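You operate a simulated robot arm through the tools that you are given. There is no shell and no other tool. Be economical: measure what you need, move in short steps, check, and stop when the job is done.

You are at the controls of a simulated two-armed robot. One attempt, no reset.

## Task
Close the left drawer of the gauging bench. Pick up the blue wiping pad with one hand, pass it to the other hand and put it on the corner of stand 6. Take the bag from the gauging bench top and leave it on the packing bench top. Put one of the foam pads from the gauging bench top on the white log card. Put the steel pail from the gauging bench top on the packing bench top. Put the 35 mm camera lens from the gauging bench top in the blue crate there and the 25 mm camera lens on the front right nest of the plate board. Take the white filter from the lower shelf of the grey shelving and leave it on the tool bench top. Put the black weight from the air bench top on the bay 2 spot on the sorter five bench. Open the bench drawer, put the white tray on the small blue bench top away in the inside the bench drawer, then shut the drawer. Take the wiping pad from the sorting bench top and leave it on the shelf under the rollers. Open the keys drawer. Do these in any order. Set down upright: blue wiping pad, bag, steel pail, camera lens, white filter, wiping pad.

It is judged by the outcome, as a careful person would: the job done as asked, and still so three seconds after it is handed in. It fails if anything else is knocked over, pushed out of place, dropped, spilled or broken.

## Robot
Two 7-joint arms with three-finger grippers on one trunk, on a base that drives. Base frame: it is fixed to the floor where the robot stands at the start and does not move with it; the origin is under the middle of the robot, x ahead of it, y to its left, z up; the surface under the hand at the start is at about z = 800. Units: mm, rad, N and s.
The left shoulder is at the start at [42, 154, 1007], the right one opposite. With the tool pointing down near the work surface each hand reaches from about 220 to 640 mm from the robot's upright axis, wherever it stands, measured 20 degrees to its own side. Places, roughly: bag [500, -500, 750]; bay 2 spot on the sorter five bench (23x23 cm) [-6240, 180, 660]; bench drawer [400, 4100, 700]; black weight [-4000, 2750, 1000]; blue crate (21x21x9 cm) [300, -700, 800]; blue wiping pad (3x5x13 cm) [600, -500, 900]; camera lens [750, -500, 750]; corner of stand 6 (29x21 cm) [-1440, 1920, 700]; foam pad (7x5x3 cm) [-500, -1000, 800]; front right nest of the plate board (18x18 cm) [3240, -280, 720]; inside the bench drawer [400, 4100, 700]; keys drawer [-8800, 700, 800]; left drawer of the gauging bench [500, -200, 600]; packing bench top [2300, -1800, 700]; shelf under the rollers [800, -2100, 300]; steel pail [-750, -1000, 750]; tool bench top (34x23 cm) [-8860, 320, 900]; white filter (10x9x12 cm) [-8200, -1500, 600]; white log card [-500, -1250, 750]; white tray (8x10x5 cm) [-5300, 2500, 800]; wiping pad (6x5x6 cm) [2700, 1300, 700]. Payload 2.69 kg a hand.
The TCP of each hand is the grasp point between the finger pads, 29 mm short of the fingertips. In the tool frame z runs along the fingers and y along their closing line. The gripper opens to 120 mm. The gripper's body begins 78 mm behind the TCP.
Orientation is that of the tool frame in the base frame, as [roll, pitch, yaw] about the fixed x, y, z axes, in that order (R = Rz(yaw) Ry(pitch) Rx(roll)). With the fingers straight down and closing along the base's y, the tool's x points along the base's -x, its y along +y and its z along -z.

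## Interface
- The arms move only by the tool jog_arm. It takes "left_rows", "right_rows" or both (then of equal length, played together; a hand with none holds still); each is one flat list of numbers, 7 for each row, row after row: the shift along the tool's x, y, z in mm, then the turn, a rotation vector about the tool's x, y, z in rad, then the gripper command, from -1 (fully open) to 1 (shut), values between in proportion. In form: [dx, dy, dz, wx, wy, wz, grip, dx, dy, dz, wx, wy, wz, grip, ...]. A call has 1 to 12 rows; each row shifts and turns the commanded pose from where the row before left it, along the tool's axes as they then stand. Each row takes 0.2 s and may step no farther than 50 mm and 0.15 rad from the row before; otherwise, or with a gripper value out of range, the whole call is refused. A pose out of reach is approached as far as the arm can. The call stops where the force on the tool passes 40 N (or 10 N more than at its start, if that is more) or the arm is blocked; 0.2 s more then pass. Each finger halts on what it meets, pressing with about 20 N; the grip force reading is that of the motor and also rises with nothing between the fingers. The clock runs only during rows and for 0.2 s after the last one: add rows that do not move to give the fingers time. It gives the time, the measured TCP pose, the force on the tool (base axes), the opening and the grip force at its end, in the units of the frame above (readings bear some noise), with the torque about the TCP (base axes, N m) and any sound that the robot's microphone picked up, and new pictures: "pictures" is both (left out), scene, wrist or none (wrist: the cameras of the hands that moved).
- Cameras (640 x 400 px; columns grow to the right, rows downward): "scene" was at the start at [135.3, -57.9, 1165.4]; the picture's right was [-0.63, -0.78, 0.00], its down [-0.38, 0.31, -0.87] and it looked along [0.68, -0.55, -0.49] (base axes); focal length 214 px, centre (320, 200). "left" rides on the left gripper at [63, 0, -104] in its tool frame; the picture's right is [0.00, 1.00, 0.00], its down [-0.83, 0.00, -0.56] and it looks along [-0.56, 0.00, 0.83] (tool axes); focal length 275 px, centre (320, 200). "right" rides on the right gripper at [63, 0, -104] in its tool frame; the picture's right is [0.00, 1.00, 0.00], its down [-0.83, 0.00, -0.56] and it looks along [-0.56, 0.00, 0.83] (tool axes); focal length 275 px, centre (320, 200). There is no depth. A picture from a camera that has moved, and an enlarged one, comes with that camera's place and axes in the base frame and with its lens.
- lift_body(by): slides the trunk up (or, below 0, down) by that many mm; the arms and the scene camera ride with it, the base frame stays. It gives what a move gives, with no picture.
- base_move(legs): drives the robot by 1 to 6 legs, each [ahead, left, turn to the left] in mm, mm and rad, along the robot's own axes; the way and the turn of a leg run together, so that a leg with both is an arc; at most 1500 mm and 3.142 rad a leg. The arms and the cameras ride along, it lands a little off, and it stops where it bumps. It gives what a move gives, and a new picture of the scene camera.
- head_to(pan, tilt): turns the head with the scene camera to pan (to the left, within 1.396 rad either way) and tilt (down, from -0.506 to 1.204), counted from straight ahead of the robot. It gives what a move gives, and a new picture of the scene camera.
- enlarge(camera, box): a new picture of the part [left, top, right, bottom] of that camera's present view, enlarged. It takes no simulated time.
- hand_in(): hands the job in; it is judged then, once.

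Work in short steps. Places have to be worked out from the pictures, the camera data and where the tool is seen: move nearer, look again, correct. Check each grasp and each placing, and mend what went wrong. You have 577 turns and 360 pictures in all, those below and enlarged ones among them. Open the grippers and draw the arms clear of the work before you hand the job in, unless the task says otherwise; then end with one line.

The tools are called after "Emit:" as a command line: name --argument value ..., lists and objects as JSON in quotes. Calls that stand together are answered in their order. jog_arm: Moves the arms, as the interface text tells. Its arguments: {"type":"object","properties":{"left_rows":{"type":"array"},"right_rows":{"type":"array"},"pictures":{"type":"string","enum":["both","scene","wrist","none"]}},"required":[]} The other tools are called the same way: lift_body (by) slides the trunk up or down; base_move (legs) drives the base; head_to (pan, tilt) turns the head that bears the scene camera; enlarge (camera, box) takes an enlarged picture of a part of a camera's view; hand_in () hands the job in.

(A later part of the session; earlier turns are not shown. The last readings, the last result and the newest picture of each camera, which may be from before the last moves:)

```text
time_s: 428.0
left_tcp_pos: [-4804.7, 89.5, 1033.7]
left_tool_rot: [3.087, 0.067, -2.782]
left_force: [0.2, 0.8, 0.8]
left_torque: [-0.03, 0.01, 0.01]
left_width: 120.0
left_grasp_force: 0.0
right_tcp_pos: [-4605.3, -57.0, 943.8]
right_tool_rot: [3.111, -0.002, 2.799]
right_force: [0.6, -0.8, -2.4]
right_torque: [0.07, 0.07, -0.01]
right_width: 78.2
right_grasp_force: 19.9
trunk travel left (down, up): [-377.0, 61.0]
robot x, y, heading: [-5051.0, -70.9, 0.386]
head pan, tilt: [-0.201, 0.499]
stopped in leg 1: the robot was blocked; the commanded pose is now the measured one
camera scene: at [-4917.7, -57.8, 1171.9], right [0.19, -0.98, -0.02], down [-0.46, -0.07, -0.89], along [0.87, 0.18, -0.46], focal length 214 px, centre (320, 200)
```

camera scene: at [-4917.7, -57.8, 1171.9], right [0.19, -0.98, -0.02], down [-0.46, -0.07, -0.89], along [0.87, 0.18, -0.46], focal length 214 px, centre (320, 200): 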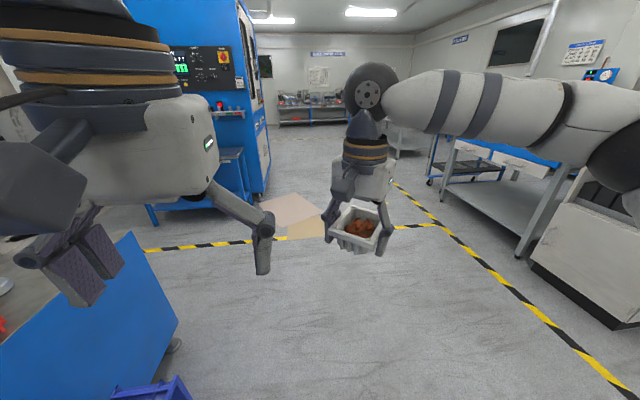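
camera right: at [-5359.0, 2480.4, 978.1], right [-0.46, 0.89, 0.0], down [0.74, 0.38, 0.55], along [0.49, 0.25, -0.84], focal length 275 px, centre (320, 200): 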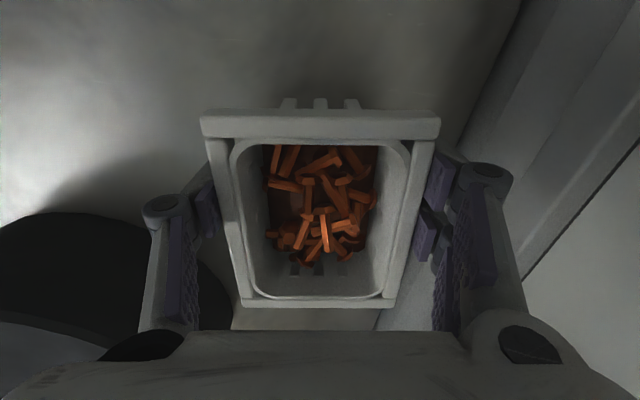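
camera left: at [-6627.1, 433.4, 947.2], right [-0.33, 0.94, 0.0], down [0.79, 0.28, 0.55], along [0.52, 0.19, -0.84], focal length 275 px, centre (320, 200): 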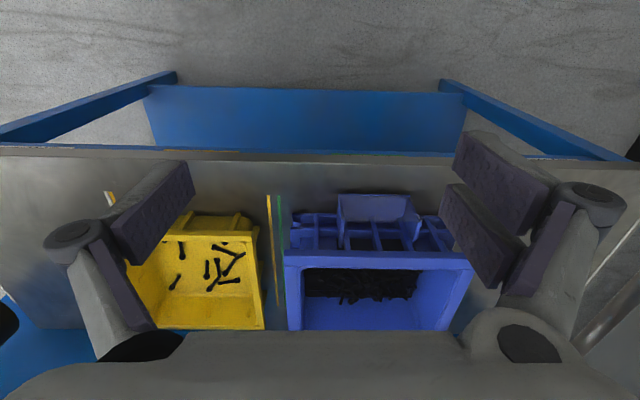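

I have bumped something at the left — there is a blue crate on the floor by the machine and the base is slightly tilted. I back straight off and look.

Emit:
base_move --legs '[[-120, 0, 0]]'

Emit:
head_to --pan 0.55 --tilt 1.0

```text
time_s: 429.3
left_tcp_pos: [-4893.9, 59.2, 1023.6]
left_tool_rot: [3.095, 0.039, -2.785]
left_force: [-0.6, 0.3, 0.6]
left_torque: [-0.04, 0.01, -0.01]
left_width: 120.0
left_grasp_force: 0.0
right_tcp_pos: [-4699.2, -92.6, 930.8]
right_tool_rot: [3.134, -0.022, 2.792]
right_force: [0.4, 0.0, -2.1]
right_torque: [0.0, 0.03, 0.0]
right_width: 78.2
right_grasp_force: 20.1
trunk travel left (down, up): [-377.0, 61.0]
robot x, y, heading: [-5160.6, -114.6, 0.38]
head pan, tilt: [-0.201, 0.499]
camera scene: at [-5005.7, -86.6, 1166.9], right [0.18, -0.98, -0.01], down [-0.48, -0.08, -0.88], along [0.86, 0.16, -0.48], focal length 214 px, centre (320, 200)
```

scene: 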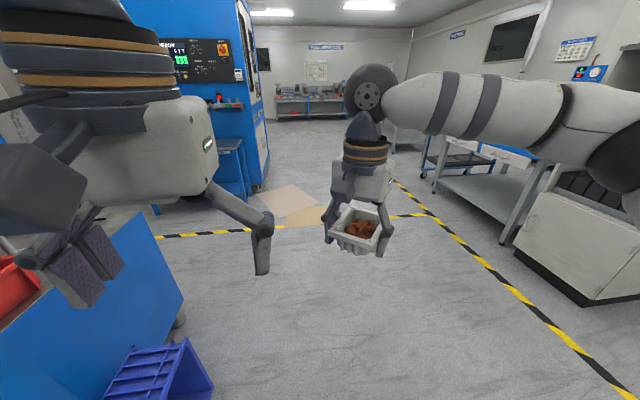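

```text
time_s: 430.4
left_tcp_pos: [-4893.4, 60.8, 1024.0]
left_tool_rot: [3.097, 0.037, -2.778]
left_force: [-0.1, -0.1, -0.2]
left_torque: [0.03, 0.01, 0.01]
left_width: 119.9
left_grasp_force: 0.0
right_tcp_pos: [-4700.5, -91.9, 932.4]
right_tool_rot: [3.133, -0.019, 2.792]
right_force: [0.1, 0.5, -2.5]
right_torque: [-0.01, 0.02, -0.02]
right_width: 78.5
right_grasp_force: 20.1
trunk travel left (down, up): [-377.0, 61.0]
robot x, y, heading: [-5163.5, -110.8, 0.383]
head pan, tilt: [0.55, 1.0]
camera scene: at [-5042.1, -48.9, 1135.1], right [0.71, -0.7, -0.01], down [-0.55, -0.55, -0.63], along [0.44, 0.46, -0.78], focal length 214 px, centre (320, 200)
```

scene: 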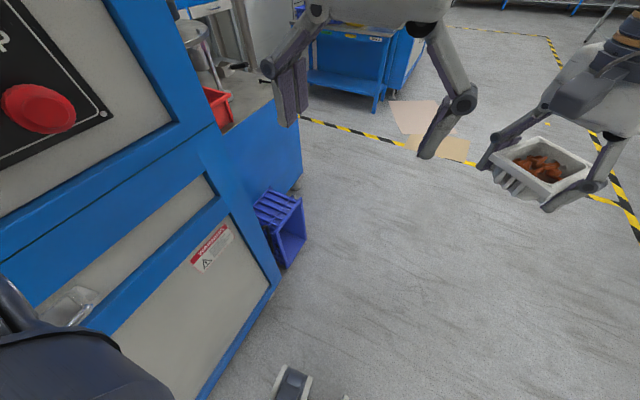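

My left elbow scraped the tall machine face; the crate and machine look undisturbed. I strafe right to the aisle's middle, correct heading, and continue east in watched steps.

Emit:
base_move --legs '[[0, -290, 0], [0, 0, -0.083], [1000, 0, 0]]'

Emit:
head_to --pan 0.0 --tilt 0.4

```text
time_s: 431.1
left_tcp_pos: [-4892.9, 59.2, 1022.5]
left_tool_rot: [3.097, 0.033, -2.776]
left_force: [0.9, -0.5, 1.1]
left_torque: [0.02, 0.01, 0.03]
left_width: 119.9
left_grasp_force: 0.0
right_tcp_pos: [-4701.8, -94.8, 932.9]
right_tool_rot: [3.134, -0.016, 2.789]
right_force: [0.2, -0.7, -1.4]
right_torque: [0.02, 0.02, 0.01]
right_width: 78.1
right_grasp_force: 19.5
trunk travel left (down, up): [-377.0, 61.0]
robot x, y, heading: [-5161.0, -115.7, 0.379]
head pan, tilt: [0.55, 1.0]
stopped in leg 1: the robot was blocked; the commanded pose is now the measured one
camera scene: at [-5046.0, -48.6, 1133.9], right [0.73, -0.69, -0.01], down [-0.54, -0.57, -0.62], along [0.42, 0.45, -0.79], focal length 214 px, centre (320, 200)
```

scene: 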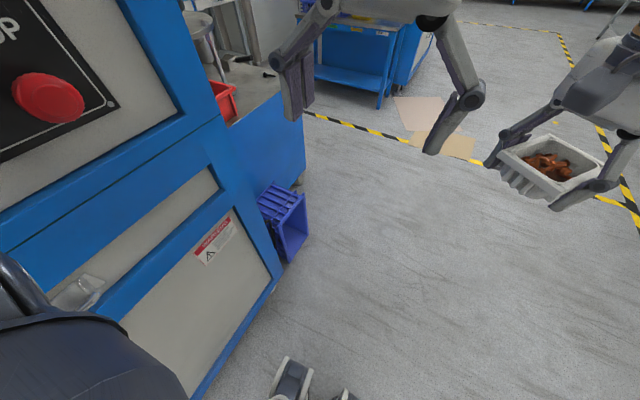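

```text
time_s: 432.1
left_tcp_pos: [-4892.5, 58.2, 1023.3]
left_tool_rot: [3.096, 0.035, -2.78]
left_force: [-0.4, -0.6, 0.7]
left_torque: [-0.05, -0.01, -0.01]
left_width: 120.2
left_grasp_force: 0.1
right_tcp_pos: [-4701.0, -92.6, 932.1]
right_tool_rot: [3.136, -0.017, 2.789]
right_force: [0.8, -0.3, -1.8]
right_torque: [0.0, 0.02, 0.01]
right_width: 78.6
right_grasp_force: 19.8
trunk travel left (down, up): [-377.0, 61.0]
robot x, y, heading: [-5161.8, -117.6, 0.381]
head pan, tilt: [0.0, 0.4]
camera scene: at [-5010.9, -68.7, 1176.8], right [0.37, -0.93, -0.01], down [-0.37, -0.14, -0.92], along [0.85, 0.35, -0.39], focal length 214 px, centre (320, 200)
```

scene: 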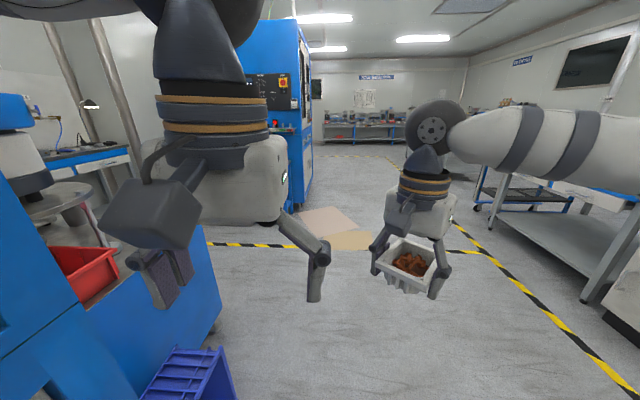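

Strafing right is blocked too. I look left at the elbow and down at the base to find the cause.

Emit:
head_to --pan 1.39 --tilt 0.4

Emit:
head_to --pan -0.9 --tilt 1.1

```text
time_s: 433.6
left_tcp_pos: [-4894.0, 59.7, 1022.3]
left_tool_rot: [3.097, 0.037, -2.78]
left_force: [-0.9, -0.4, 0.2]
left_torque: [0.02, -0.01, -0.02]
left_width: 120.1
left_grasp_force: 0.1
right_tcp_pos: [-4700.8, -92.8, 932.5]
right_tool_rot: [3.136, -0.019, 2.789]
right_force: [0.7, 0.1, -2.0]
right_torque: [0.0, 0.06, -0.04]
right_width: 78.3
right_grasp_force: 20.2
trunk travel left (down, up): [-377.0, 61.0]
robot x, y, heading: [-5160.7, -117.7, 0.381]
head pan, tilt: [1.389, 0.4]
camera scene: at [-5115.0, -12.4, 1177.9], right [0.98, 0.2, 0.0], down [0.07, -0.37, -0.92], along [-0.18, 0.91, -0.38], focal length 214 px, centre (320, 200)
```

scene: 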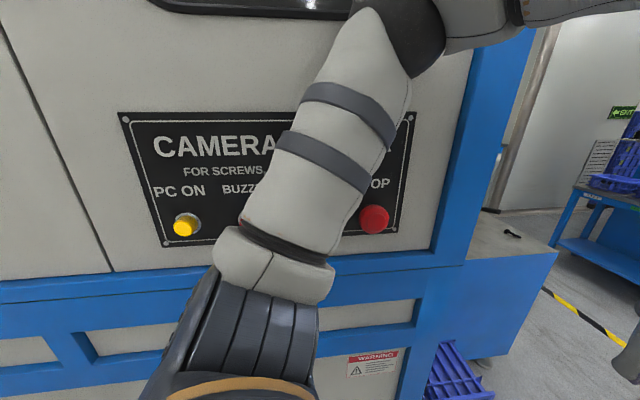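

```text
time_s: 435.7
left_tcp_pos: [-4893.1, 58.5, 1023.9]
left_tool_rot: [3.097, 0.035, -2.781]
left_force: [0.7, 1.2, 0.6]
left_torque: [0.0, -0.03, -0.01]
left_width: 119.9
left_grasp_force: 0.1
right_tcp_pos: [-4699.1, -92.2, 934.0]
right_tool_rot: [3.135, -0.016, 2.79]
right_force: [-0.6, -0.1, -1.2]
right_torque: [0.02, 0.01, 0.02]
right_width: 78.3
right_grasp_force: 19.8
trunk travel left (down, up): [-377.0, 61.0]
robot x, y, heading: [-5159.5, -117.6, 0.383]
head pan, tilt: [-0.901, 1.1]
camera scene: at [-5042.1, -133.9, 1119.8], right [-0.5, -0.87, -0.01], down [-0.78, 0.45, -0.45], along [0.39, -0.22, -0.89], focal length 214 px, centre (320, 200)
```

scene: 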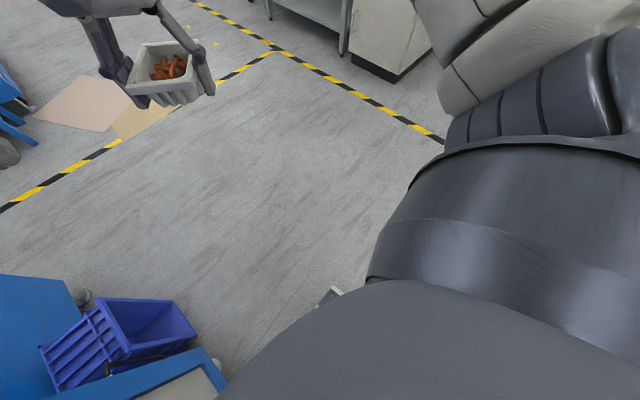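

The left elbow is against the machine's face. I draw the left hand inward and lift slightly to unload it, then strafe a little.

Emit:
jog_arm --left_rows '[0, -25, 0, 0, 0, 0, -1, 0, -25, 0, 0, 0, 0, -1, -20, -25, 0, 0, 0, 0, -1, -20, 0, 0, 0, 0, 0, -1]' --pictures "none"

Emit:
base_move --legs '[[0, -60, 0]]'

```text
time_s: 436.7
left_tcp_pos: [-4832.9, 11.5, 1021.4]
left_tool_rot: [3.109, 0.037, -2.776]
left_force: [0.1, 0.9, 1.0]
left_torque: [0.0, 0.0, 0.0]
left_width: 120.0
left_grasp_force: 0.1
right_tcp_pos: [-4703.5, -83.8, 932.7]
right_tool_rot: [3.14, -0.011, 2.791]
right_force: [0.4, 0.6, -2.5]
right_torque: [0.0, 0.02, 0.01]
right_width: 78.1
right_grasp_force: 20.3
trunk travel left (down, up): [-377.0, 61.0]
robot x, y, heading: [-5159.8, -118.1, 0.382]
head pan, tilt: [-0.901, 1.1]
```

```text
time_s: 437.9
left_tcp_pos: [-4811.7, -45.6, 1021.9]
left_tool_rot: [3.108, 0.035, -2.78]
left_force: [0.1, -0.3, 0.9]
left_torque: [-0.01, 0.01, 0.0]
left_width: 120.1
left_grasp_force: 0.0
right_tcp_pos: [-4682.6, -142.1, 934.3]
right_tool_rot: [-3.14, -0.01, 2.79]
right_force: [0.5, 0.0, -2.2]
right_torque: [0.03, 0.02, 0.01]
right_width: 78.2
right_grasp_force: 19.3
trunk travel left (down, up): [-377.0, 61.0]
robot x, y, heading: [-5134.4, -172.9, 0.38]
head pan, tilt: [-0.901, 1.1]
camera scene: at [-5023.7, -180.4, 1120.2], right [-0.5, -0.87, 0.0], down [-0.77, 0.44, -0.45], along [0.39, -0.23, -0.89], focal length 214 px, centre (320, 200)
```

scene: 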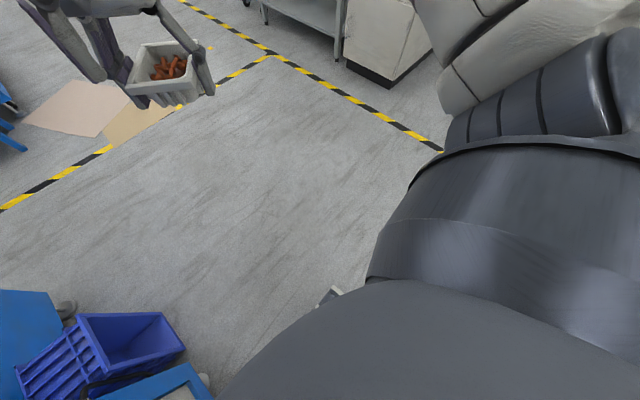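

Freed. I strafe right 230 mm, correct heading and drive east.

Emit:
base_move --legs '[[0, -230, 0], [0, 0, -0.08], [1000, 0, 0], [1000, 0, 0]]'

Emit:
head_to --pan 0.2 --tilt 0.35

```text
time_s: 450.4
left_tcp_pos: [-2784.4, 301.8, 1022.3]
left_tool_rot: [3.109, 0.034, -2.859]
left_force: [0.9, 0.0, -0.3]
left_torque: [0.04, -0.03, 0.0]
left_width: 120.1
left_grasp_force: 0.1
right_tcp_pos: [-2663.0, 195.4, 933.7]
right_tool_rot: [3.141, -0.01, 2.708]
right_force: [0.8, -0.6, -2.5]
right_torque: [-0.01, 0.06, -0.02]
right_width: 78.4
right_grasp_force: 19.8
trunk travel left (down, up): [-377.0, 61.0]
robot x, y, heading: [-3117.3, 203.2, 0.299]
head pan, tilt: [-0.901, 1.1]
camera scene: at [-3006.9, 184.9, 1120.2], right [-0.57, -0.82, 0.0], down [-0.73, 0.51, -0.45], along [0.37, -0.26, -0.89], focal length 214 px, centre (320, 200)
```

scene: 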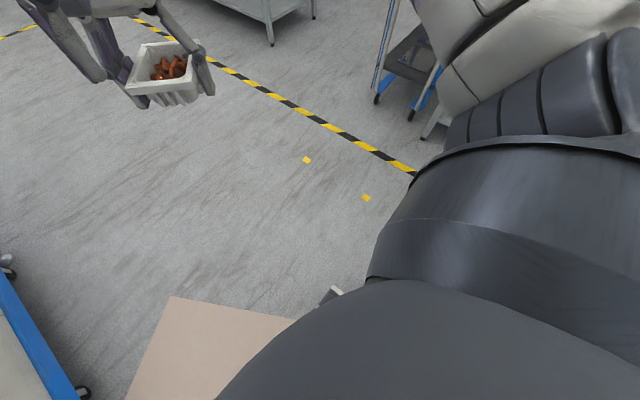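

```text
time_s: 451.7
left_tcp_pos: [-2784.3, 302.6, 1022.7]
left_tool_rot: [3.108, 0.037, -2.858]
left_force: [0.9, -0.3, 0.5]
left_torque: [-0.03, 0.02, -0.01]
left_width: 120.1
left_grasp_force: 0.0
right_tcp_pos: [-2662.8, 196.2, 933.6]
right_tool_rot: [3.14, -0.011, 2.707]
right_force: [0.6, 0.3, -1.9]
right_torque: [0.03, 0.06, -0.03]
right_width: 78.2
right_grasp_force: 19.7
trunk travel left (down, up): [-377.0, 61.0]
robot x, y, heading: [-3118.7, 205.1, 0.3]
head pan, tilt: [0.201, 0.351]
camera scene: at [-2977.3, 265.1, 1181.6], right [0.48, -0.88, 0.0], down [-0.3, -0.16, -0.94], along [0.82, 0.45, -0.34], focal length 214 px, centre (320, 200)
```

scene: 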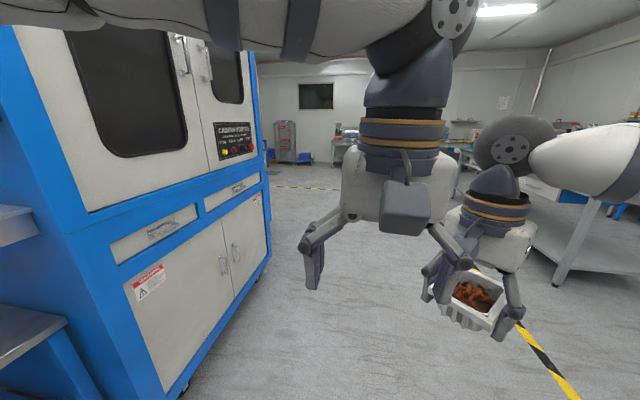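

All clear ahead. I continue east 2.4 m past the first machine and then look north.

Emit:
base_move --legs '[[1300, 0, 0], [1300, 0, 0], [0, 0, 1.0]]'

Emit:
head_to --pan 0.0 --tilt 0.25

```text
time_s: 466.8
left_tcp_pos: [-526.4, 1240.2, 1022.0]
left_tool_rot: [3.106, 0.036, -1.894]
left_force: [0.8, 0.3, 0.2]
left_torque: [-0.03, -0.03, 0.01]
left_width: 120.1
left_grasp_force: 0.1
right_tcp_pos: [-369.3, 1278.2, 933.9]
right_tool_rot: [-3.14, -0.01, -2.611]
right_force: [0.3, 0.3, -2.4]
right_torque: [0.01, 0.02, 0.0]
right_width: 78.3
right_grasp_force: 20.2
trunk travel left (down, up): [-377.0, 61.0]
robot x, y, heading: [-636.0, 906.2, 1.264]
head pan, tilt: [0.201, 0.351]
camera scene: at [-604.9, 1058.9, 1181.6], right [0.99, -0.11, 0.0], down [-0.04, -0.34, -0.94], along [0.1, 0.93, -0.34], focal length 214 px, centre (320, 200)
```

scene: 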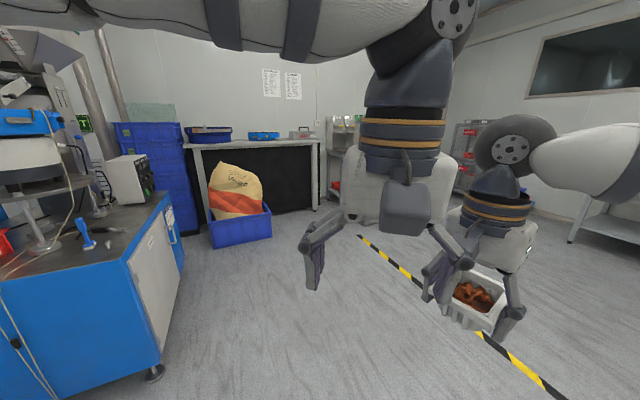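

```text
time_s: 467.6
left_tcp_pos: [-525.2, 1239.4, 1021.7]
left_tool_rot: [3.109, 0.035, -1.895]
left_force: [0.9, 0.7, -0.2]
left_torque: [0.02, 0.0, -0.01]
left_width: 119.8
left_grasp_force: 0.1
right_tcp_pos: [-369.8, 1279.8, 934.0]
right_tool_rot: [3.14, -0.011, -2.61]
right_force: [-0.1, 0.2, -2.8]
right_torque: [-0.01, 0.06, -0.02]
right_width: 78.1
right_grasp_force: 19.6
trunk travel left (down, up): [-377.0, 61.0]
robot x, y, heading: [-636.6, 909.9, 1.259]
head pan, tilt: [0.0, 0.25]
camera scene: at [-586.6, 1055.4, 1191.0], right [0.95, -0.3, 0.0], down [-0.07, -0.24, -0.97], along [0.29, 0.92, -0.25], focal length 214 px, centre (320, 200)
```

scene: 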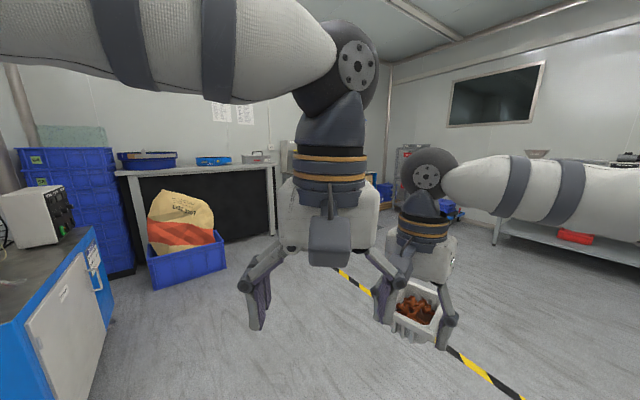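

The left hand hides the target straight ahead; I move it aside and drive closer.

Emit:
jog_arm --left_rows '[0, 45, 0, 0, 0, 0, -1, 0, 45, 0, 0, 0, 0, -1, 0, 45, 0, 0, 0, 0, -1, 0, 45, 0, 0, 0, 0, -1, 0, 30, 0, 0.02, 0, 0, -1]' --pictures "none"

Emit:
base_move --legs '[[1300, 0, 0]]'

```text
time_s: 468.8
left_tcp_pos: [-726.3, 1308.5, 1027.4]
left_tool_rot: [3.128, 0.035, -1.896]
left_force: [0.8, 0.9, 0.0]
left_torque: [-0.01, -0.04, 0.03]
left_width: 120.1
left_grasp_force: 0.2
right_tcp_pos: [-369.4, 1279.0, 934.3]
right_tool_rot: [3.141, -0.01, -2.611]
right_force: [-0.3, 0.2, -2.8]
right_torque: [0.0, 0.01, -0.01]
right_width: 78.2
right_grasp_force: 20.2
trunk travel left (down, up): [-377.0, 61.0]
robot x, y, heading: [-631.7, 907.7, 1.266]
head pan, tilt: [0.0, 0.25]
```

```text
time_s: 475.3
left_tcp_pos: [-302.5, 2540.6, 1029.7]
left_tool_rot: [3.129, 0.036, -1.925]
left_force: [-0.7, -0.1, 0.4]
left_torque: [-0.02, -0.01, -0.04]
left_width: 120.1
left_grasp_force: 0.1
right_tcp_pos: [52.0, 2502.9, 933.8]
right_tool_rot: [-3.14, -0.01, -2.64]
right_force: [-0.5, -0.9, -2.2]
right_torque: [-0.01, 0.05, -0.01]
right_width: 78.0
right_grasp_force: 19.6
trunk travel left (down, up): [-377.0, 61.0]
robot x, y, heading: [-225.1, 2137.9, 1.235]
head pan, tilt: [0.0, 0.25]
camera scene: at [-171.2, 2285.3, 1191.0], right [0.94, -0.33, 0.0], down [-0.08, -0.23, -0.97], along [0.32, 0.91, -0.25], focal length 214 px, centre (320, 200)
```

scene: 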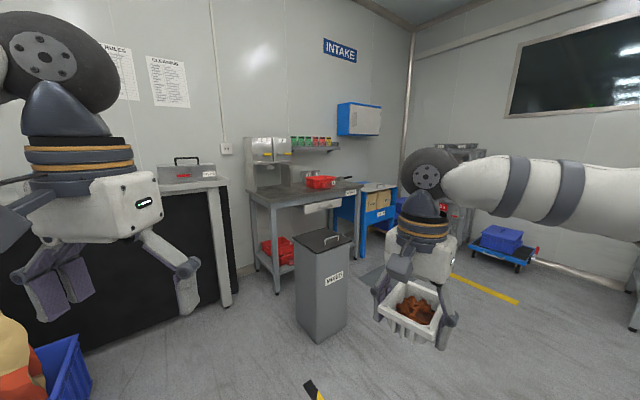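

The INTAKE bench with its drawer is ahead, with a waste bin in front-left. I drive round to stand squarely in front of the drawer.

Emit:
base_move --legs '[[0, 0, -0.45], [1345, 0, 0], [0, 0, 1.09]]'

Emit:
head_to --pan 0.1 --tilt 0.5

```text
time_s: 485.9
left_tcp_pos: [370.9, 3345.2, 1029.8]
left_tool_rot: [3.13, 0.036, -1.233]
left_force: [0.4, 1.5, 0.0]
left_torque: [-0.02, -0.01, 0.01]
left_width: 120.1
left_grasp_force: 0.0
right_tcp_pos: [669.5, 3542.1, 935.2]
right_tool_rot: [-3.142, -0.012, -1.951]
right_force: [0.0, -0.8, -2.0]
right_torque: [-0.04, -0.01, 0.0]
right_width: 78.1
right_grasp_force: 20.1
trunk travel left (down, up): [-377.0, 61.0]
robot x, y, heading: [686.2, 3081.1, 1.922]
head pan, tilt: [0.0, 0.25]
camera scene: at [634.6, 3230.8, 1191.1], right [0.94, 0.34, 0.0], down [0.09, -0.23, -0.97], along [-0.33, 0.91, -0.25], focal length 214 px, centre (320, 200)
```

scene: 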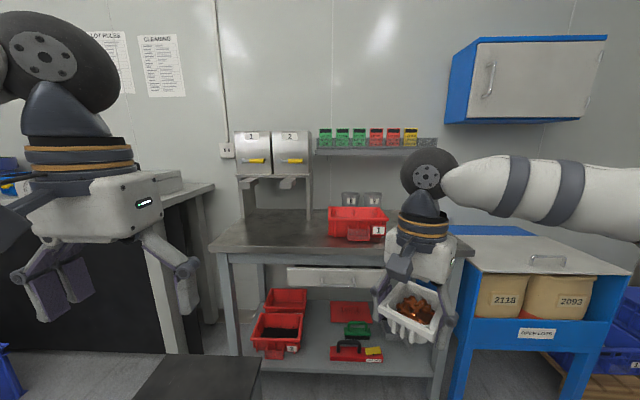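

```text
time_s: 486.7
left_tcp_pos: [371.8, 3345.6, 1028.3]
left_tool_rot: [3.131, 0.036, -1.233]
left_force: [0.0, -0.6, -0.3]
left_torque: [0.01, -0.01, -0.04]
left_width: 120.0
left_grasp_force: 0.0
right_tcp_pos: [671.0, 3540.6, 933.3]
right_tool_rot: [-3.141, -0.011, -1.952]
right_force: [0.0, 1.3, -2.1]
right_torque: [-0.02, 0.02, 0.01]
right_width: 78.5
right_grasp_force: 19.9
trunk travel left (down, up): [-377.0, 61.0]
robot x, y, heading: [685.3, 3085.6, 1.925]
head pan, tilt: [0.099, 0.499]
camera scene: at [627.2, 3225.0, 1168.0], right [0.9, 0.44, 0.0], down [0.21, -0.43, -0.88], along [-0.38, 0.79, -0.48], focal length 214 px, centre (320, 200)
```

scene: 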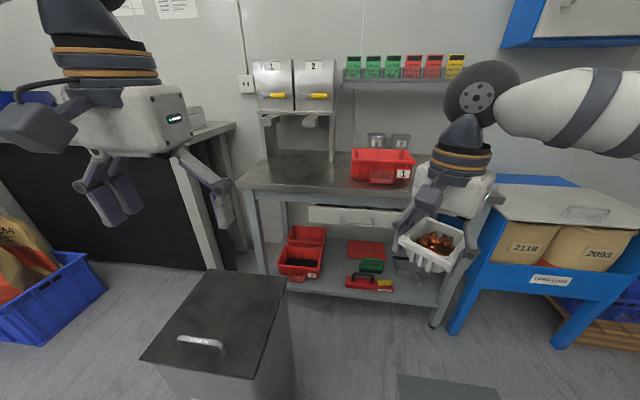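

The drawer handle is about (440,3950,660). I shift right and forward a bit, then turn the left hand to point ahead with stacked fingers.

Emit:
base_move --legs '[[0, 0, -0.04], [0, -150, 0], [130, 0, 0]]'

Emit:
jog_arm --left_rows '[-40, 0, 0, 0, -0.14, 0, -1, -28, 0, 28, 0, -0.14, 0, -1, 0, 0, 0, 0, -0.14, 0, -1, 0, 0, 0, 0, -0.14, 0, -1, 0, 0, 0, 0, -0.14, 0, -1, 0, 0, 0, 0, -0.14, 0, -1, 0, 0, 0, 0, -0.14, 0, -1, 0, 0, 0, 0, -0.14, 0, -1, 0, 0, 0, 0, -0.14, 0, -1, 0, 0, 0, 0, -0.14, 0, -1, 0, 0, 0, 0, -0.14, 0, -1]' --pictures "none"

Emit:
jog_arm --left_rows '[0, 0, 0, 0, 0, -0.143, -1, 0, 0, 0, 0, 0, -0.143, -1, 0, 0, 0, 0, 0, -0.143, -1, 0, 0, 0, 0, 0, -0.143, -1, 0, 0, 0, 0, 0, -0.143, -1, 0, 0, 0, 0, 0, -0.143, -1, 0, 0, 0, 0, 0, -0.143, -1, 0, 0, 0, 0, 0, -0.143, -1, 0, 0, 0, 0, 0, -0.143, -1, 0, 0, 0, 0, 0, -0.143, -1, 0, 0, 0, 0, 0, -0.143, -1]' --pictures "none"

```text
time_s: 489.8
left_tcp_pos: [482.4, 3528.1, 1028.3]
left_tool_rot: [3.128, 0.036, -1.272]
left_force: [-0.6, -0.5, -0.7]
left_torque: [0.0, -0.02, -0.02]
left_width: 120.2
left_grasp_force: 0.0
right_tcp_pos: [788.1, 3712.1, 932.5]
right_tool_rot: [-3.141, -0.011, -1.987]
right_force: [-0.3, 0.4, -2.2]
right_torque: [-0.09, 0.02, 0.03]
right_width: 78.2
right_grasp_force: 19.1
trunk travel left (down, up): [-377.0, 61.0]
robot x, y, heading: [788.5, 3254.7, 1.884]
head pan, tilt: [0.099, 0.499]
camera scene: at [733.8, 3397.9, 1167.8], right [0.92, 0.4, 0.0], down [0.19, -0.44, -0.88], along [-0.35, 0.8, -0.48], focal length 214 px, centre (320, 200)
```

scene: 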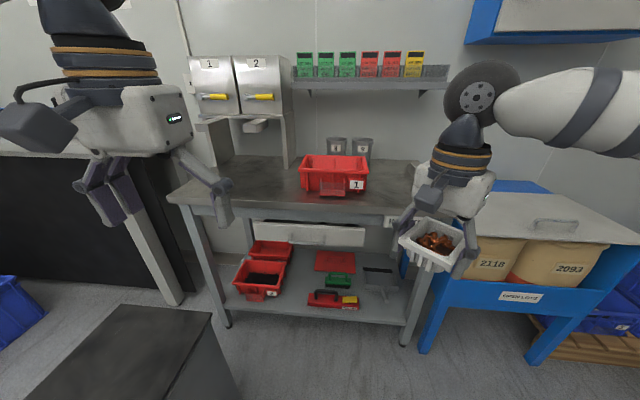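

```text
time_s: 492.2
left_tcp_pos: [446.6, 3652.1, 1036.3]
left_tool_rot: [3.027, 1.479, -1.402]
left_force: [0.4, 0.0, -0.4]
left_torque: [-0.01, 0.0, -0.02]
left_width: 120.1
left_grasp_force: 0.1
left hand out of reach, approached as far as the arm can: row 8, 9, 10, 11
right_tcp_pos: [789.5, 3710.2, 934.3]
right_tool_rot: [3.14, -0.01, -1.986]
right_force: [-0.4, 0.1, -2.6]
right_torque: [-0.01, 0.03, -0.02]
right_width: 78.5
right_grasp_force: 20.0
trunk travel left (down, up): [-377.0, 61.0]
robot x, y, heading: [789.6, 3249.9, 1.883]
head pan, tilt: [0.099, 0.499]
```

```text
time_s: 494.6
left_tcp_pos: [445.4, 3653.4, 1036.0]
left_tool_rot: [-1.663, 0.005, 0.286]
left_force: [0.6, 0.1, -0.1]
left_torque: [-0.01, 0.02, 0.0]
left_width: 119.9
left_grasp_force: 0.0
right_tcp_pos: [788.1, 3711.5, 934.4]
right_tool_rot: [-3.139, -0.01, -1.988]
right_force: [0.4, -0.3, -3.0]
right_torque: [0.02, 0.02, 0.03]
right_width: 78.3
right_grasp_force: 20.7
trunk travel left (down, up): [-377.0, 61.0]
robot x, y, heading: [785.8, 3258.1, 1.884]
head pan, tilt: [0.099, 0.499]
```

Left hand is ready. I lower the trunk 200 mm, lift the tray hand clear, and bring the left hand to handle height.

Emit:
lift_body --by -200

Emit:
jog_arm --left_rows '[22, 36, 0, 0, 0, 0, -1, 22, 36, 0, 0, 0, 0, -1, 22, 36, 0, 0, 0, 0, -1, 22, 36, 0, 0, 0, 0, -1]' --right_rows '[0, 0, -25, 0, 0, 0, 1, 0, 0, -25, 0, 0, 0, 1, 0, 0, -25, 0, 0, 0, 1, 0, 0, -25, 0, 0, 0, 1]' --pictures "both"

```text
time_s: 496.8
left_tcp_pos: [437.7, 3680.5, 708.0]
left_tool_rot: [-1.951, 0.001, 0.284]
left_force: [0.1, 0.2, 0.2]
left_torque: [0.03, -0.01, -0.03]
left_width: 119.9
left_grasp_force: 0.1
right_tcp_pos: [788.1, 3710.9, 733.2]
right_tool_rot: [-3.141, -0.009, -1.989]
right_force: [0.4, -0.6, -2.3]
right_torque: [-0.03, 0.04, 0.02]
right_width: 78.2
right_grasp_force: 20.4
trunk travel left (down, up): [-177.0, 261.0]
robot x, y, heading: [789.3, 3251.3, 1.885]
head pan, tilt: [0.099, 0.499]
```

```text
time_s: 497.8
left_tcp_pos: [490.1, 3687.8, 708.9]
left_tool_rot: [-1.961, 0.001, 0.283]
left_force: [-1.0, -0.4, 0.6]
left_torque: [-0.01, -0.02, -0.01]
left_width: 120.0
left_grasp_force: 0.2
left hand out of reach, approached as far as the arm can: row 1, 2, 3, 4
right_tcp_pos: [790.2, 3713.9, 835.7]
right_tool_rot: [3.14, -0.01, -1.988]
right_force: [0.5, 0.8, -1.7]
right_torque: [-0.04, -0.02, 0.03]
right_width: 78.0
right_grasp_force: 19.6
trunk travel left (down, up): [-177.0, 261.0]
robot x, y, heading: [791.4, 3252.8, 1.889]
head pan, tilt: [0.099, 0.499]
camera scene: at [714.6, 3457.0, 957.6], right [0.92, 0.4, 0.0], down [0.19, -0.44, -0.88], along [-0.35, 0.8, -0.48], focal length 214 px, centre (320, 200)
camera right: at [763.2, 3657.3, 938.7], right [-0.92, 0.4, 0.0], down [0.34, 0.77, 0.55], along [0.22, 0.5, -0.84], focal length 275 px, centre (320, 200)
camera left: at [576.9, 3613.3, 748.3], right [0.1, -0.37, -0.92], down [-0.65, -0.72, 0.22], along [-0.75, 0.58, -0.31], focal length 275 px, centre (320, 200)
```

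scene: 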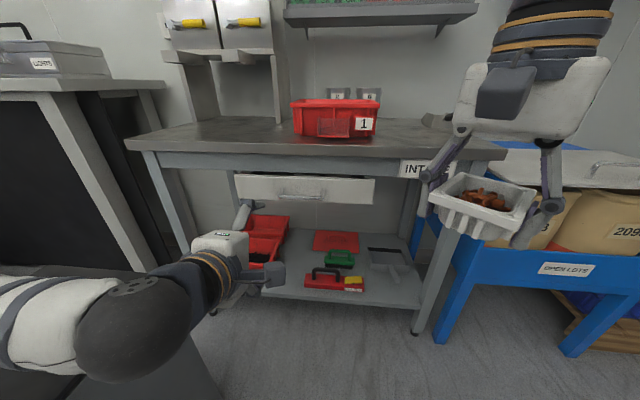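
right: 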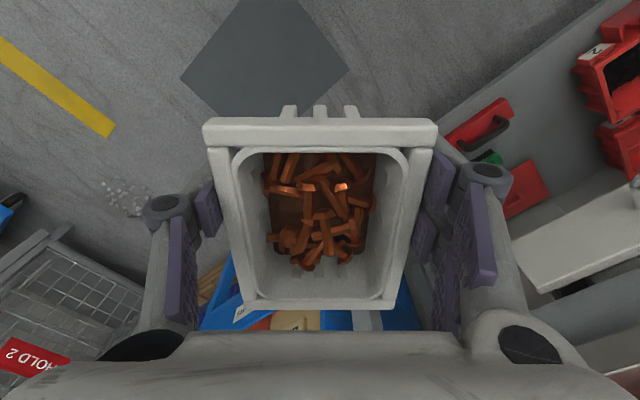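
left: 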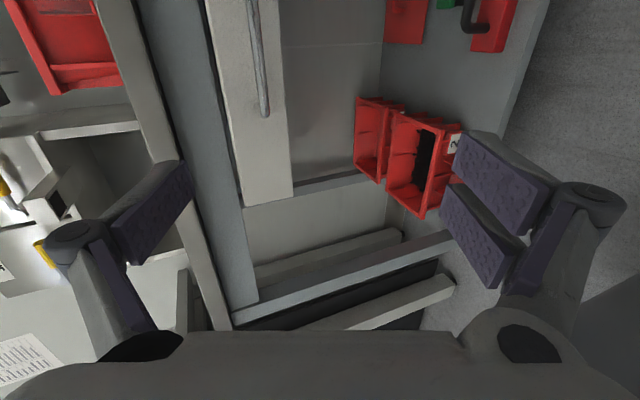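

The handle bar centre is near (425,3975,673). The left hand points 22° down, which suits it. I align it and drive ahead 190 mm.

Emit:
jog_arm --left_rows '[14, 16, 6, 0, 0, 0, -0.3, 14, 15, 6, 0, 0, 0, -0.3]' --pictures "none"

Emit:
base_move --legs '[[190, 0, 0]]'

Emit:
jog_arm --left_rows '[0, 0, 0, 0, 0, 0, -0.3]' --pictures "wrist"

```text
time_s: 498.4
left_tcp_pos: [505.4, 3701.2, 713.1]
left_tool_rot: [-1.958, 0.002, 0.282]
left_force: [0.0, -0.3, -0.5]
left_torque: [0.0, -0.02, -0.02]
left_width: 77.8
left_grasp_force: 0.1
left hand out of reach, approached as far as the arm can: row 1, 2
right_tcp_pos: [788.7, 3714.7, 834.7]
right_tool_rot: [-3.14, -0.01, -1.989]
right_force: [0.2, -0.2, -2.3]
right_torque: [-0.04, 0.03, -0.03]
right_width: 78.4
right_grasp_force: 20.1
trunk travel left (down, up): [-177.0, 261.0]
robot x, y, heading: [793.9, 3254.1, 1.886]
head pan, tilt: [0.099, 0.499]
```

```text
time_s: 499.9
left_tcp_pos: [448.2, 3880.8, 712.9]
left_tool_rot: [-1.957, 0.001, 0.281]
left_force: [-0.7, -0.2, -1.3]
left_torque: [-0.01, -0.03, -0.01]
left_width: 77.9
left_grasp_force: 0.0
right_tcp_pos: [730.3, 3893.2, 833.9]
right_tool_rot: [-3.14, -0.011, -1.989]
right_force: [-0.4, -1.2, -2.5]
right_torque: [-0.03, -0.01, -0.02]
right_width: 78.6
right_grasp_force: 19.9
trunk travel left (down, up): [-177.0, 261.0]
robot x, y, heading: [732.9, 3431.8, 1.886]
head pan, tilt: [0.099, 0.499]
camera scene: at [656.7, 3636.8, 957.5], right [0.92, 0.4, 0.0], down [0.19, -0.44, -0.88], along [-0.35, 0.8, -0.48], focal length 214 px, centre (320, 200)
```

scene: 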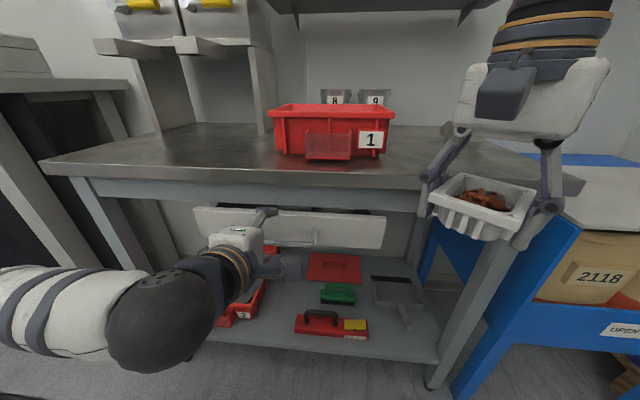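

```text
time_s: 500.3
left_tcp_pos: [448.6, 3880.7, 714.2]
left_tool_rot: [-1.958, 0.001, 0.282]
left_force: [-0.3, -0.2, -0.1]
left_torque: [0.02, 0.0, -0.03]
left_width: 77.7
left_grasp_force: 0.0
right_tcp_pos: [731.8, 3893.9, 834.4]
right_tool_rot: [-3.141, -0.01, -1.99]
right_force: [-1.0, 0.0, -2.1]
right_torque: [-0.03, 0.05, -0.01]
right_width: 78.3
right_grasp_force: 19.6
trunk travel left (down, up): [-177.0, 261.0]
robot x, y, heading: [730.2, 3434.5, 1.88]
head pan, tilt: [0.099, 0.499]
camera left: at [535.3, 3804.8, 752.3], right [0.1, -0.36, -0.93], down [-0.66, -0.72, 0.21], along [-0.75, 0.59, -0.31], focal length 275 px, centre (320, 200)
```

left: 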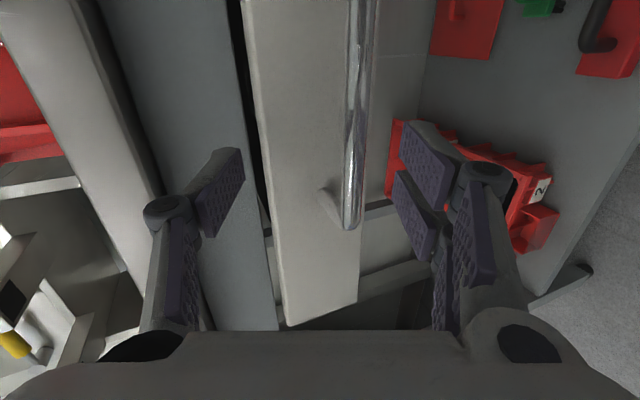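

Triangulation puts the bar at z 685, about 24 mm ahead of the TCP. I lower the trunk 25 mm, nudge ahead 15 mm, and check.

Emit:
lift_body --by -25

Emit:
base_move --legs '[[17, 0, 0]]'

Emit:
jog_arm --left_rows '[0, 0, 0, 0, 0, 0, 0]' --right_rows '[0, 0, -25, 0, 0, 0, 1]' --pictures "wrist"

```text
time_s: 501.0
left_tcp_pos: [448.1, 3881.3, 688.0]
left_tool_rot: [-1.958, 0.003, 0.28]
left_force: [0.3, -0.6, 1.1]
left_torque: [0.0, 0.01, -0.03]
left_width: 77.8
left_grasp_force: 0.0
right_tcp_pos: [730.5, 3893.9, 809.8]
right_tool_rot: [3.14, -0.011, -1.991]
right_force: [0.1, -0.6, -2.2]
right_torque: [0.01, 0.03, 0.01]
right_width: 78.1
right_grasp_force: 19.9
trunk travel left (down, up): [-152.0, 286.0]
robot x, y, heading: [733.3, 3436.2, 1.886]
head pan, tilt: [0.099, 0.499]
```

```text
time_s: 501.8
left_tcp_pos: [443.4, 3897.6, 687.8]
left_tool_rot: [-1.958, 0.002, 0.283]
left_force: [-0.2, -0.9, 0.2]
left_torque: [0.0, 0.0, 0.01]
left_width: 78.1
left_grasp_force: 0.0
right_tcp_pos: [725.9, 3909.6, 810.5]
right_tool_rot: [3.141, -0.009, -1.99]
right_force: [-0.3, 0.0, -1.6]
right_torque: [-0.06, 0.02, -0.01]
right_width: 78.3
right_grasp_force: 20.2
trunk travel left (down, up): [-152.0, 286.0]
robot x, y, heading: [728.6, 3448.9, 1.884]
head pan, tilt: [0.099, 0.499]
camera scene: at [648.6, 3661.5, 929.5], right [0.92, 0.4, 0.0], down [0.19, -0.44, -0.88], along [-0.35, 0.8, -0.48], focal length 214 px, centre (320, 200)
```

scene: 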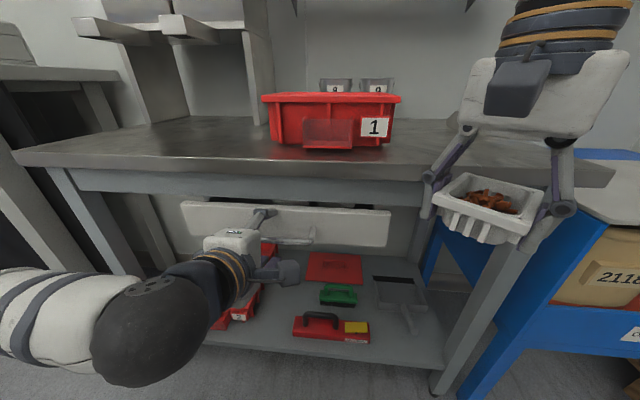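

```text
time_s: 502.2
left_tcp_pos: [442.6, 3896.0, 688.1]
left_tool_rot: [-1.959, 0.001, 0.282]
left_force: [0.3, -0.1, 0.0]
left_torque: [-0.03, 0.0, 0.01]
left_width: 59.7
left_grasp_force: 0.0
right_tcp_pos: [726.5, 3910.6, 834.9]
right_tool_rot: [-3.14, -0.011, -1.989]
right_force: [0.1, -0.1, -2.2]
right_torque: [-0.03, 0.0, 0.01]
right_width: 78.5
right_grasp_force: 20.1
trunk travel left (down, up): [-152.0, 286.0]
robot x, y, heading: [726.4, 3447.6, 1.886]
head pan, tilt: [0.099, 0.499]
camera right: at [700.1, 3853.7, 938.8], right [-0.92, 0.4, 0.0], down [0.34, 0.77, 0.55], along [0.22, 0.5, -0.84], focal length 275 px, centre (320, 200)
camera left: at [529.9, 3821.1, 727.1], right [0.1, -0.36, -0.93], down [-0.66, -0.72, 0.21], along [-0.75, 0.59, -0.31], focal length 275 px, centre (320, 200)
```

right: 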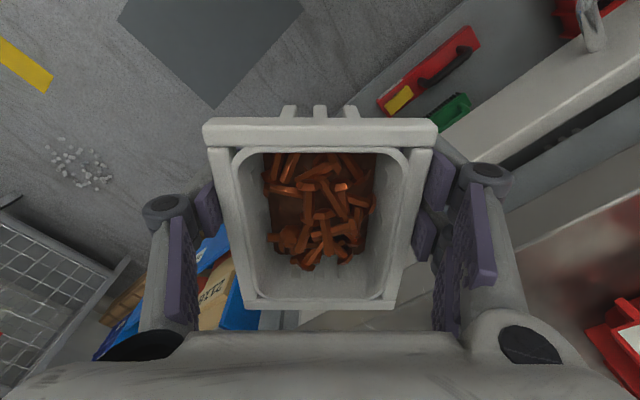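
left: 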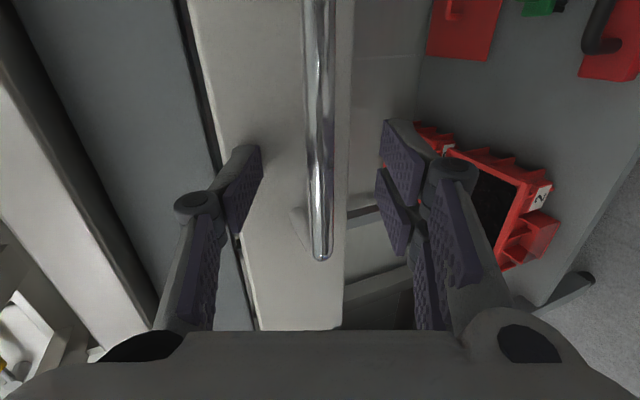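

The bar is centred between the left fingers. I close on it.

Emit:
jog_arm --left_rows '[0, 0, 0, 0, 0, 0, 1, 0, 0, 0, 0, 0, 0, 1, 0, 0, 0, 0, 0, 0, 1]' --pictures "wrist"

```text
time_s: 503.0
left_tcp_pos: [441.5, 3897.1, 688.4]
left_tool_rot: [-1.96, 0.002, 0.283]
left_force: [2.6, -3.7, -4.3]
left_torque: [0.25, -0.77, 0.5]
left_width: 10.7
left_grasp_force: 37.5
right_tcp_pos: [724.5, 3909.0, 834.5]
right_tool_rot: [-3.14, -0.01, -1.99]
right_force: [0.9, -0.9, -2.5]
right_torque: [-0.02, 0.02, -0.03]
right_width: 78.4
right_grasp_force: 19.9
trunk travel left (down, up): [-152.0, 286.0]
robot x, y, heading: [728.4, 3448.9, 1.885]
head pan, tilt: [0.099, 0.499]
camera left: at [529.9, 3821.0, 726.9], right [0.1, -0.37, -0.93], down [-0.66, -0.72, 0.22], along [-0.75, 0.58, -0.31], focal length 275 px, centre (320, 200)
```

left: 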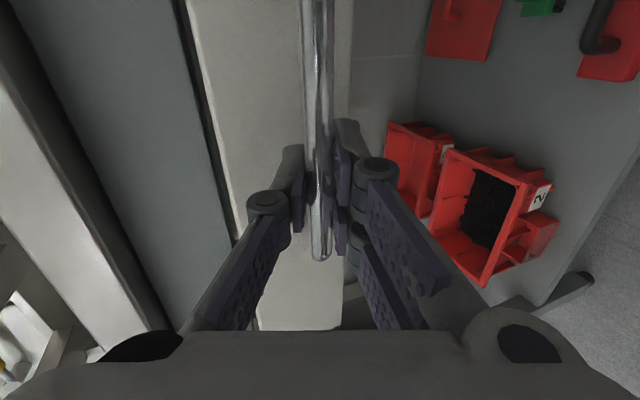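

Gripped. I pull the drawer open by reversing the base.

Emit:
base_move --legs '[[-230, 0, 0]]'

```text
time_s: 504.7
left_tcp_pos: [514.5, 3676.2, 688.4]
left_tool_rot: [-1.96, 0.002, 0.281]
left_force: [7.5, 3.7, -8.6]
left_torque: [0.32, -0.94, -0.05]
left_width: 11.0
left_grasp_force: 37.7
right_tcp_pos: [796.6, 3690.7, 835.0]
right_tool_rot: [-3.141, -0.01, -1.99]
right_force: [1.1, 0.0, -2.4]
right_torque: [-0.02, 0.03, 0.01]
right_width: 78.2
right_grasp_force: 20.0
trunk travel left (down, up): [-152.0, 286.0]
robot x, y, heading: [798.1, 3230.6, 1.883]
head pan, tilt: [0.099, 0.499]
camera scene: at [720.0, 3441.8, 929.3], right [0.92, 0.4, 0.0], down [0.19, -0.44, -0.88], along [-0.35, 0.8, -0.48], focal length 214 px, centre (320, 200)
```

scene: 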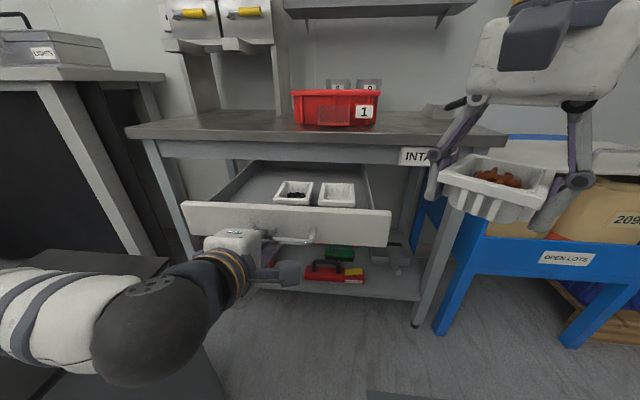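

The drawer is open with two trays inside. I pull it a little further for room in front.

Emit:
base_move --legs '[[-90, 0, 0]]'

```text
time_s: 505.8
left_tcp_pos: [542.7, 3589.3, 686.8]
left_tool_rot: [-1.96, 0.0, 0.282]
left_force: [0.3, -0.4, -4.2]
left_torque: [0.25, -0.7, 0.49]
left_width: 10.8
left_grasp_force: 38.0
right_tcp_pos: [825.2, 3603.4, 835.5]
right_tool_rot: [-3.14, -0.012, -1.99]
right_force: [-0.6, 0.0, -2.3]
right_torque: [-0.03, 0.05, 0.02]
right_width: 78.3
right_grasp_force: 19.9
trunk travel left (down, up): [-152.0, 286.0]
robot x, y, heading: [826.6, 3142.9, 1.887]
head pan, tilt: [0.099, 0.499]
camera scene: at [748.1, 3354.2, 929.4], right [0.92, 0.4, 0.0], down [0.19, -0.44, -0.88], along [-0.35, 0.8, -0.48], focal length 214 px, centre (320, 200)
```

scene: 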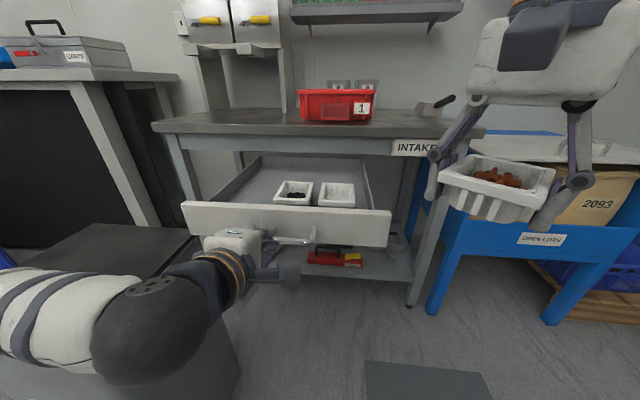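

There is free space behind the two trays. I release the handle, withdraw and raise the left hand, and square the tray hand to the drawer.

Emit:
jog_arm --left_rows '[0, 0, 0, 0, 0, 0, 0, 0, 0, 0, 0, 0, 0, 0, 0, 0, -35, 0, 0, 0, 0, 0, 0, -35, 0, 0, 0, 0, 0, -40, -16, 0, 0, 0, 0, 0, -40, -16, 0, 0, 0, 0, 0, -40, -16, 0, 0, 0, 0, 0, -40, -16, 0, 0, 0, 0]' --right_rows '[0, 0, 0, 0, 0, 0, 1, 0, 0, 0, 0, 0, 0, 1, 0, 0, -10, 0, 0, -0.147, 1, 0, 0, -10, 0, 0, -0.147, 1, 0, 0, -10, 0, 0, -0.147, 1, 0, 0, -10, 0, 0, -0.147, 1, 0, 0, -10, 0, 0, -0.147, 1, 0, 0, 0, 0, 0, 0, 1]' --pictures "scene"

```text
time_s: 507.6
left_tcp_pos: [568.7, 3582.1, 890.9]
left_tool_rot: [-1.957, 0.0, 0.279]
left_force: [0.0, 0.9, -0.1]
left_torque: [-0.02, -0.03, 0.0]
left_width: 60.1
left_grasp_force: 0.1
left hand out of reach, approached as far as the arm can: row 3, 4
right_tcp_pos: [819.8, 3602.3, 863.2]
right_tool_rot: [3.133, -0.008, -1.254]
right_force: [-0.3, -0.3, -2.5]
right_torque: [-0.06, -0.04, -0.01]
right_width: 78.4
right_grasp_force: 19.8
right hand out of reach, approached as far as the arm can: row 5, 6, 7
trunk travel left (down, up): [-152.0, 286.0]
robot x, y, heading: [824.5, 3143.3, 1.886]
head pan, tilt: [0.099, 0.499]
camera scene: at [748.4, 3353.9, 929.6], right [0.92, 0.4, 0.0], down [0.19, -0.44, -0.88], along [-0.35, 0.8, -0.48], focal length 214 px, centre (320, 200)
```

scene: 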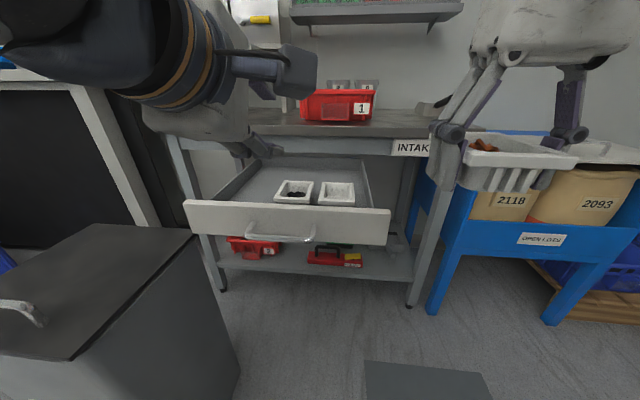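

The drawer stays open. I move the left hand further left and back to leave room for the right.

Emit:
jog_arm --left_rows '[-35, 0, -30, 0, 0, 0, 0, -35, 0, -30, 0, 0, 0, 0, -35, 0, -30, 0, 0, 0, 0, -35, 0, -30, 0, 0, 0, 0]' --pictures "none"

Emit:
base_move --legs '[[130, 60, 0]]'

```text
time_s: 508.6
left_tcp_pos: [463.3, 3436.5, 936.3]
left_tool_rot: [-1.96, 0.002, 0.279]
left_force: [0.3, 0.8, -1.2]
left_torque: [-0.03, 0.0, -0.04]
left_width: 59.9
left_grasp_force: 0.0
right_tcp_pos: [819.9, 3602.6, 863.5]
right_tool_rot: [3.132, -0.006, -1.256]
right_force: [-0.1, 1.3, -1.9]
right_torque: [-0.02, 0.0, 0.01]
right_width: 78.5
right_grasp_force: 20.2
trunk travel left (down, up): [-152.0, 286.0]
robot x, y, heading: [824.5, 3142.9, 1.889]
head pan, tilt: [0.099, 0.499]
```

```text
time_s: 510.0
left_tcp_pos: [367.9, 3540.8, 936.1]
left_tool_rot: [-1.959, 0.001, 0.281]
left_force: [1.0, 0.1, -0.8]
left_torque: [0.01, -0.02, -0.04]
left_width: 60.0
left_grasp_force: 0.1
right_tcp_pos: [723.8, 3707.7, 862.3]
right_tool_rot: [3.132, -0.006, -1.255]
right_force: [-0.5, 0.0, -2.9]
right_torque: [-0.04, -0.03, -0.04]
right_width: 78.0
right_grasp_force: 20.1
trunk travel left (down, up): [-152.0, 286.0]
robot x, y, heading: [728.8, 3246.2, 1.887]
head pan, tilt: [0.099, 0.499]
camera scene: at [651.6, 3457.9, 929.4], right [0.92, 0.4, 0.0], down [0.19, -0.44, -0.88], along [-0.35, 0.8, -0.48], focal length 214 px, centre (320, 200)
```

scene: 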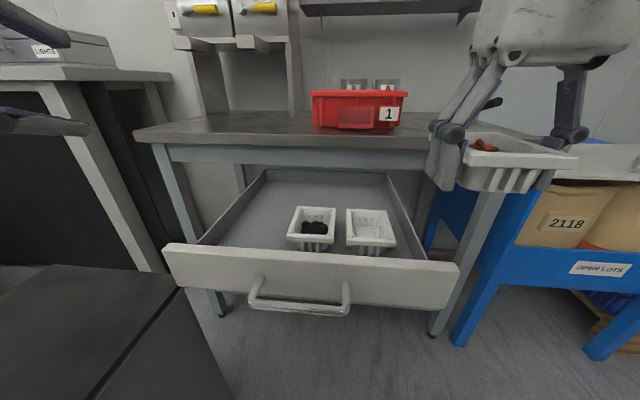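

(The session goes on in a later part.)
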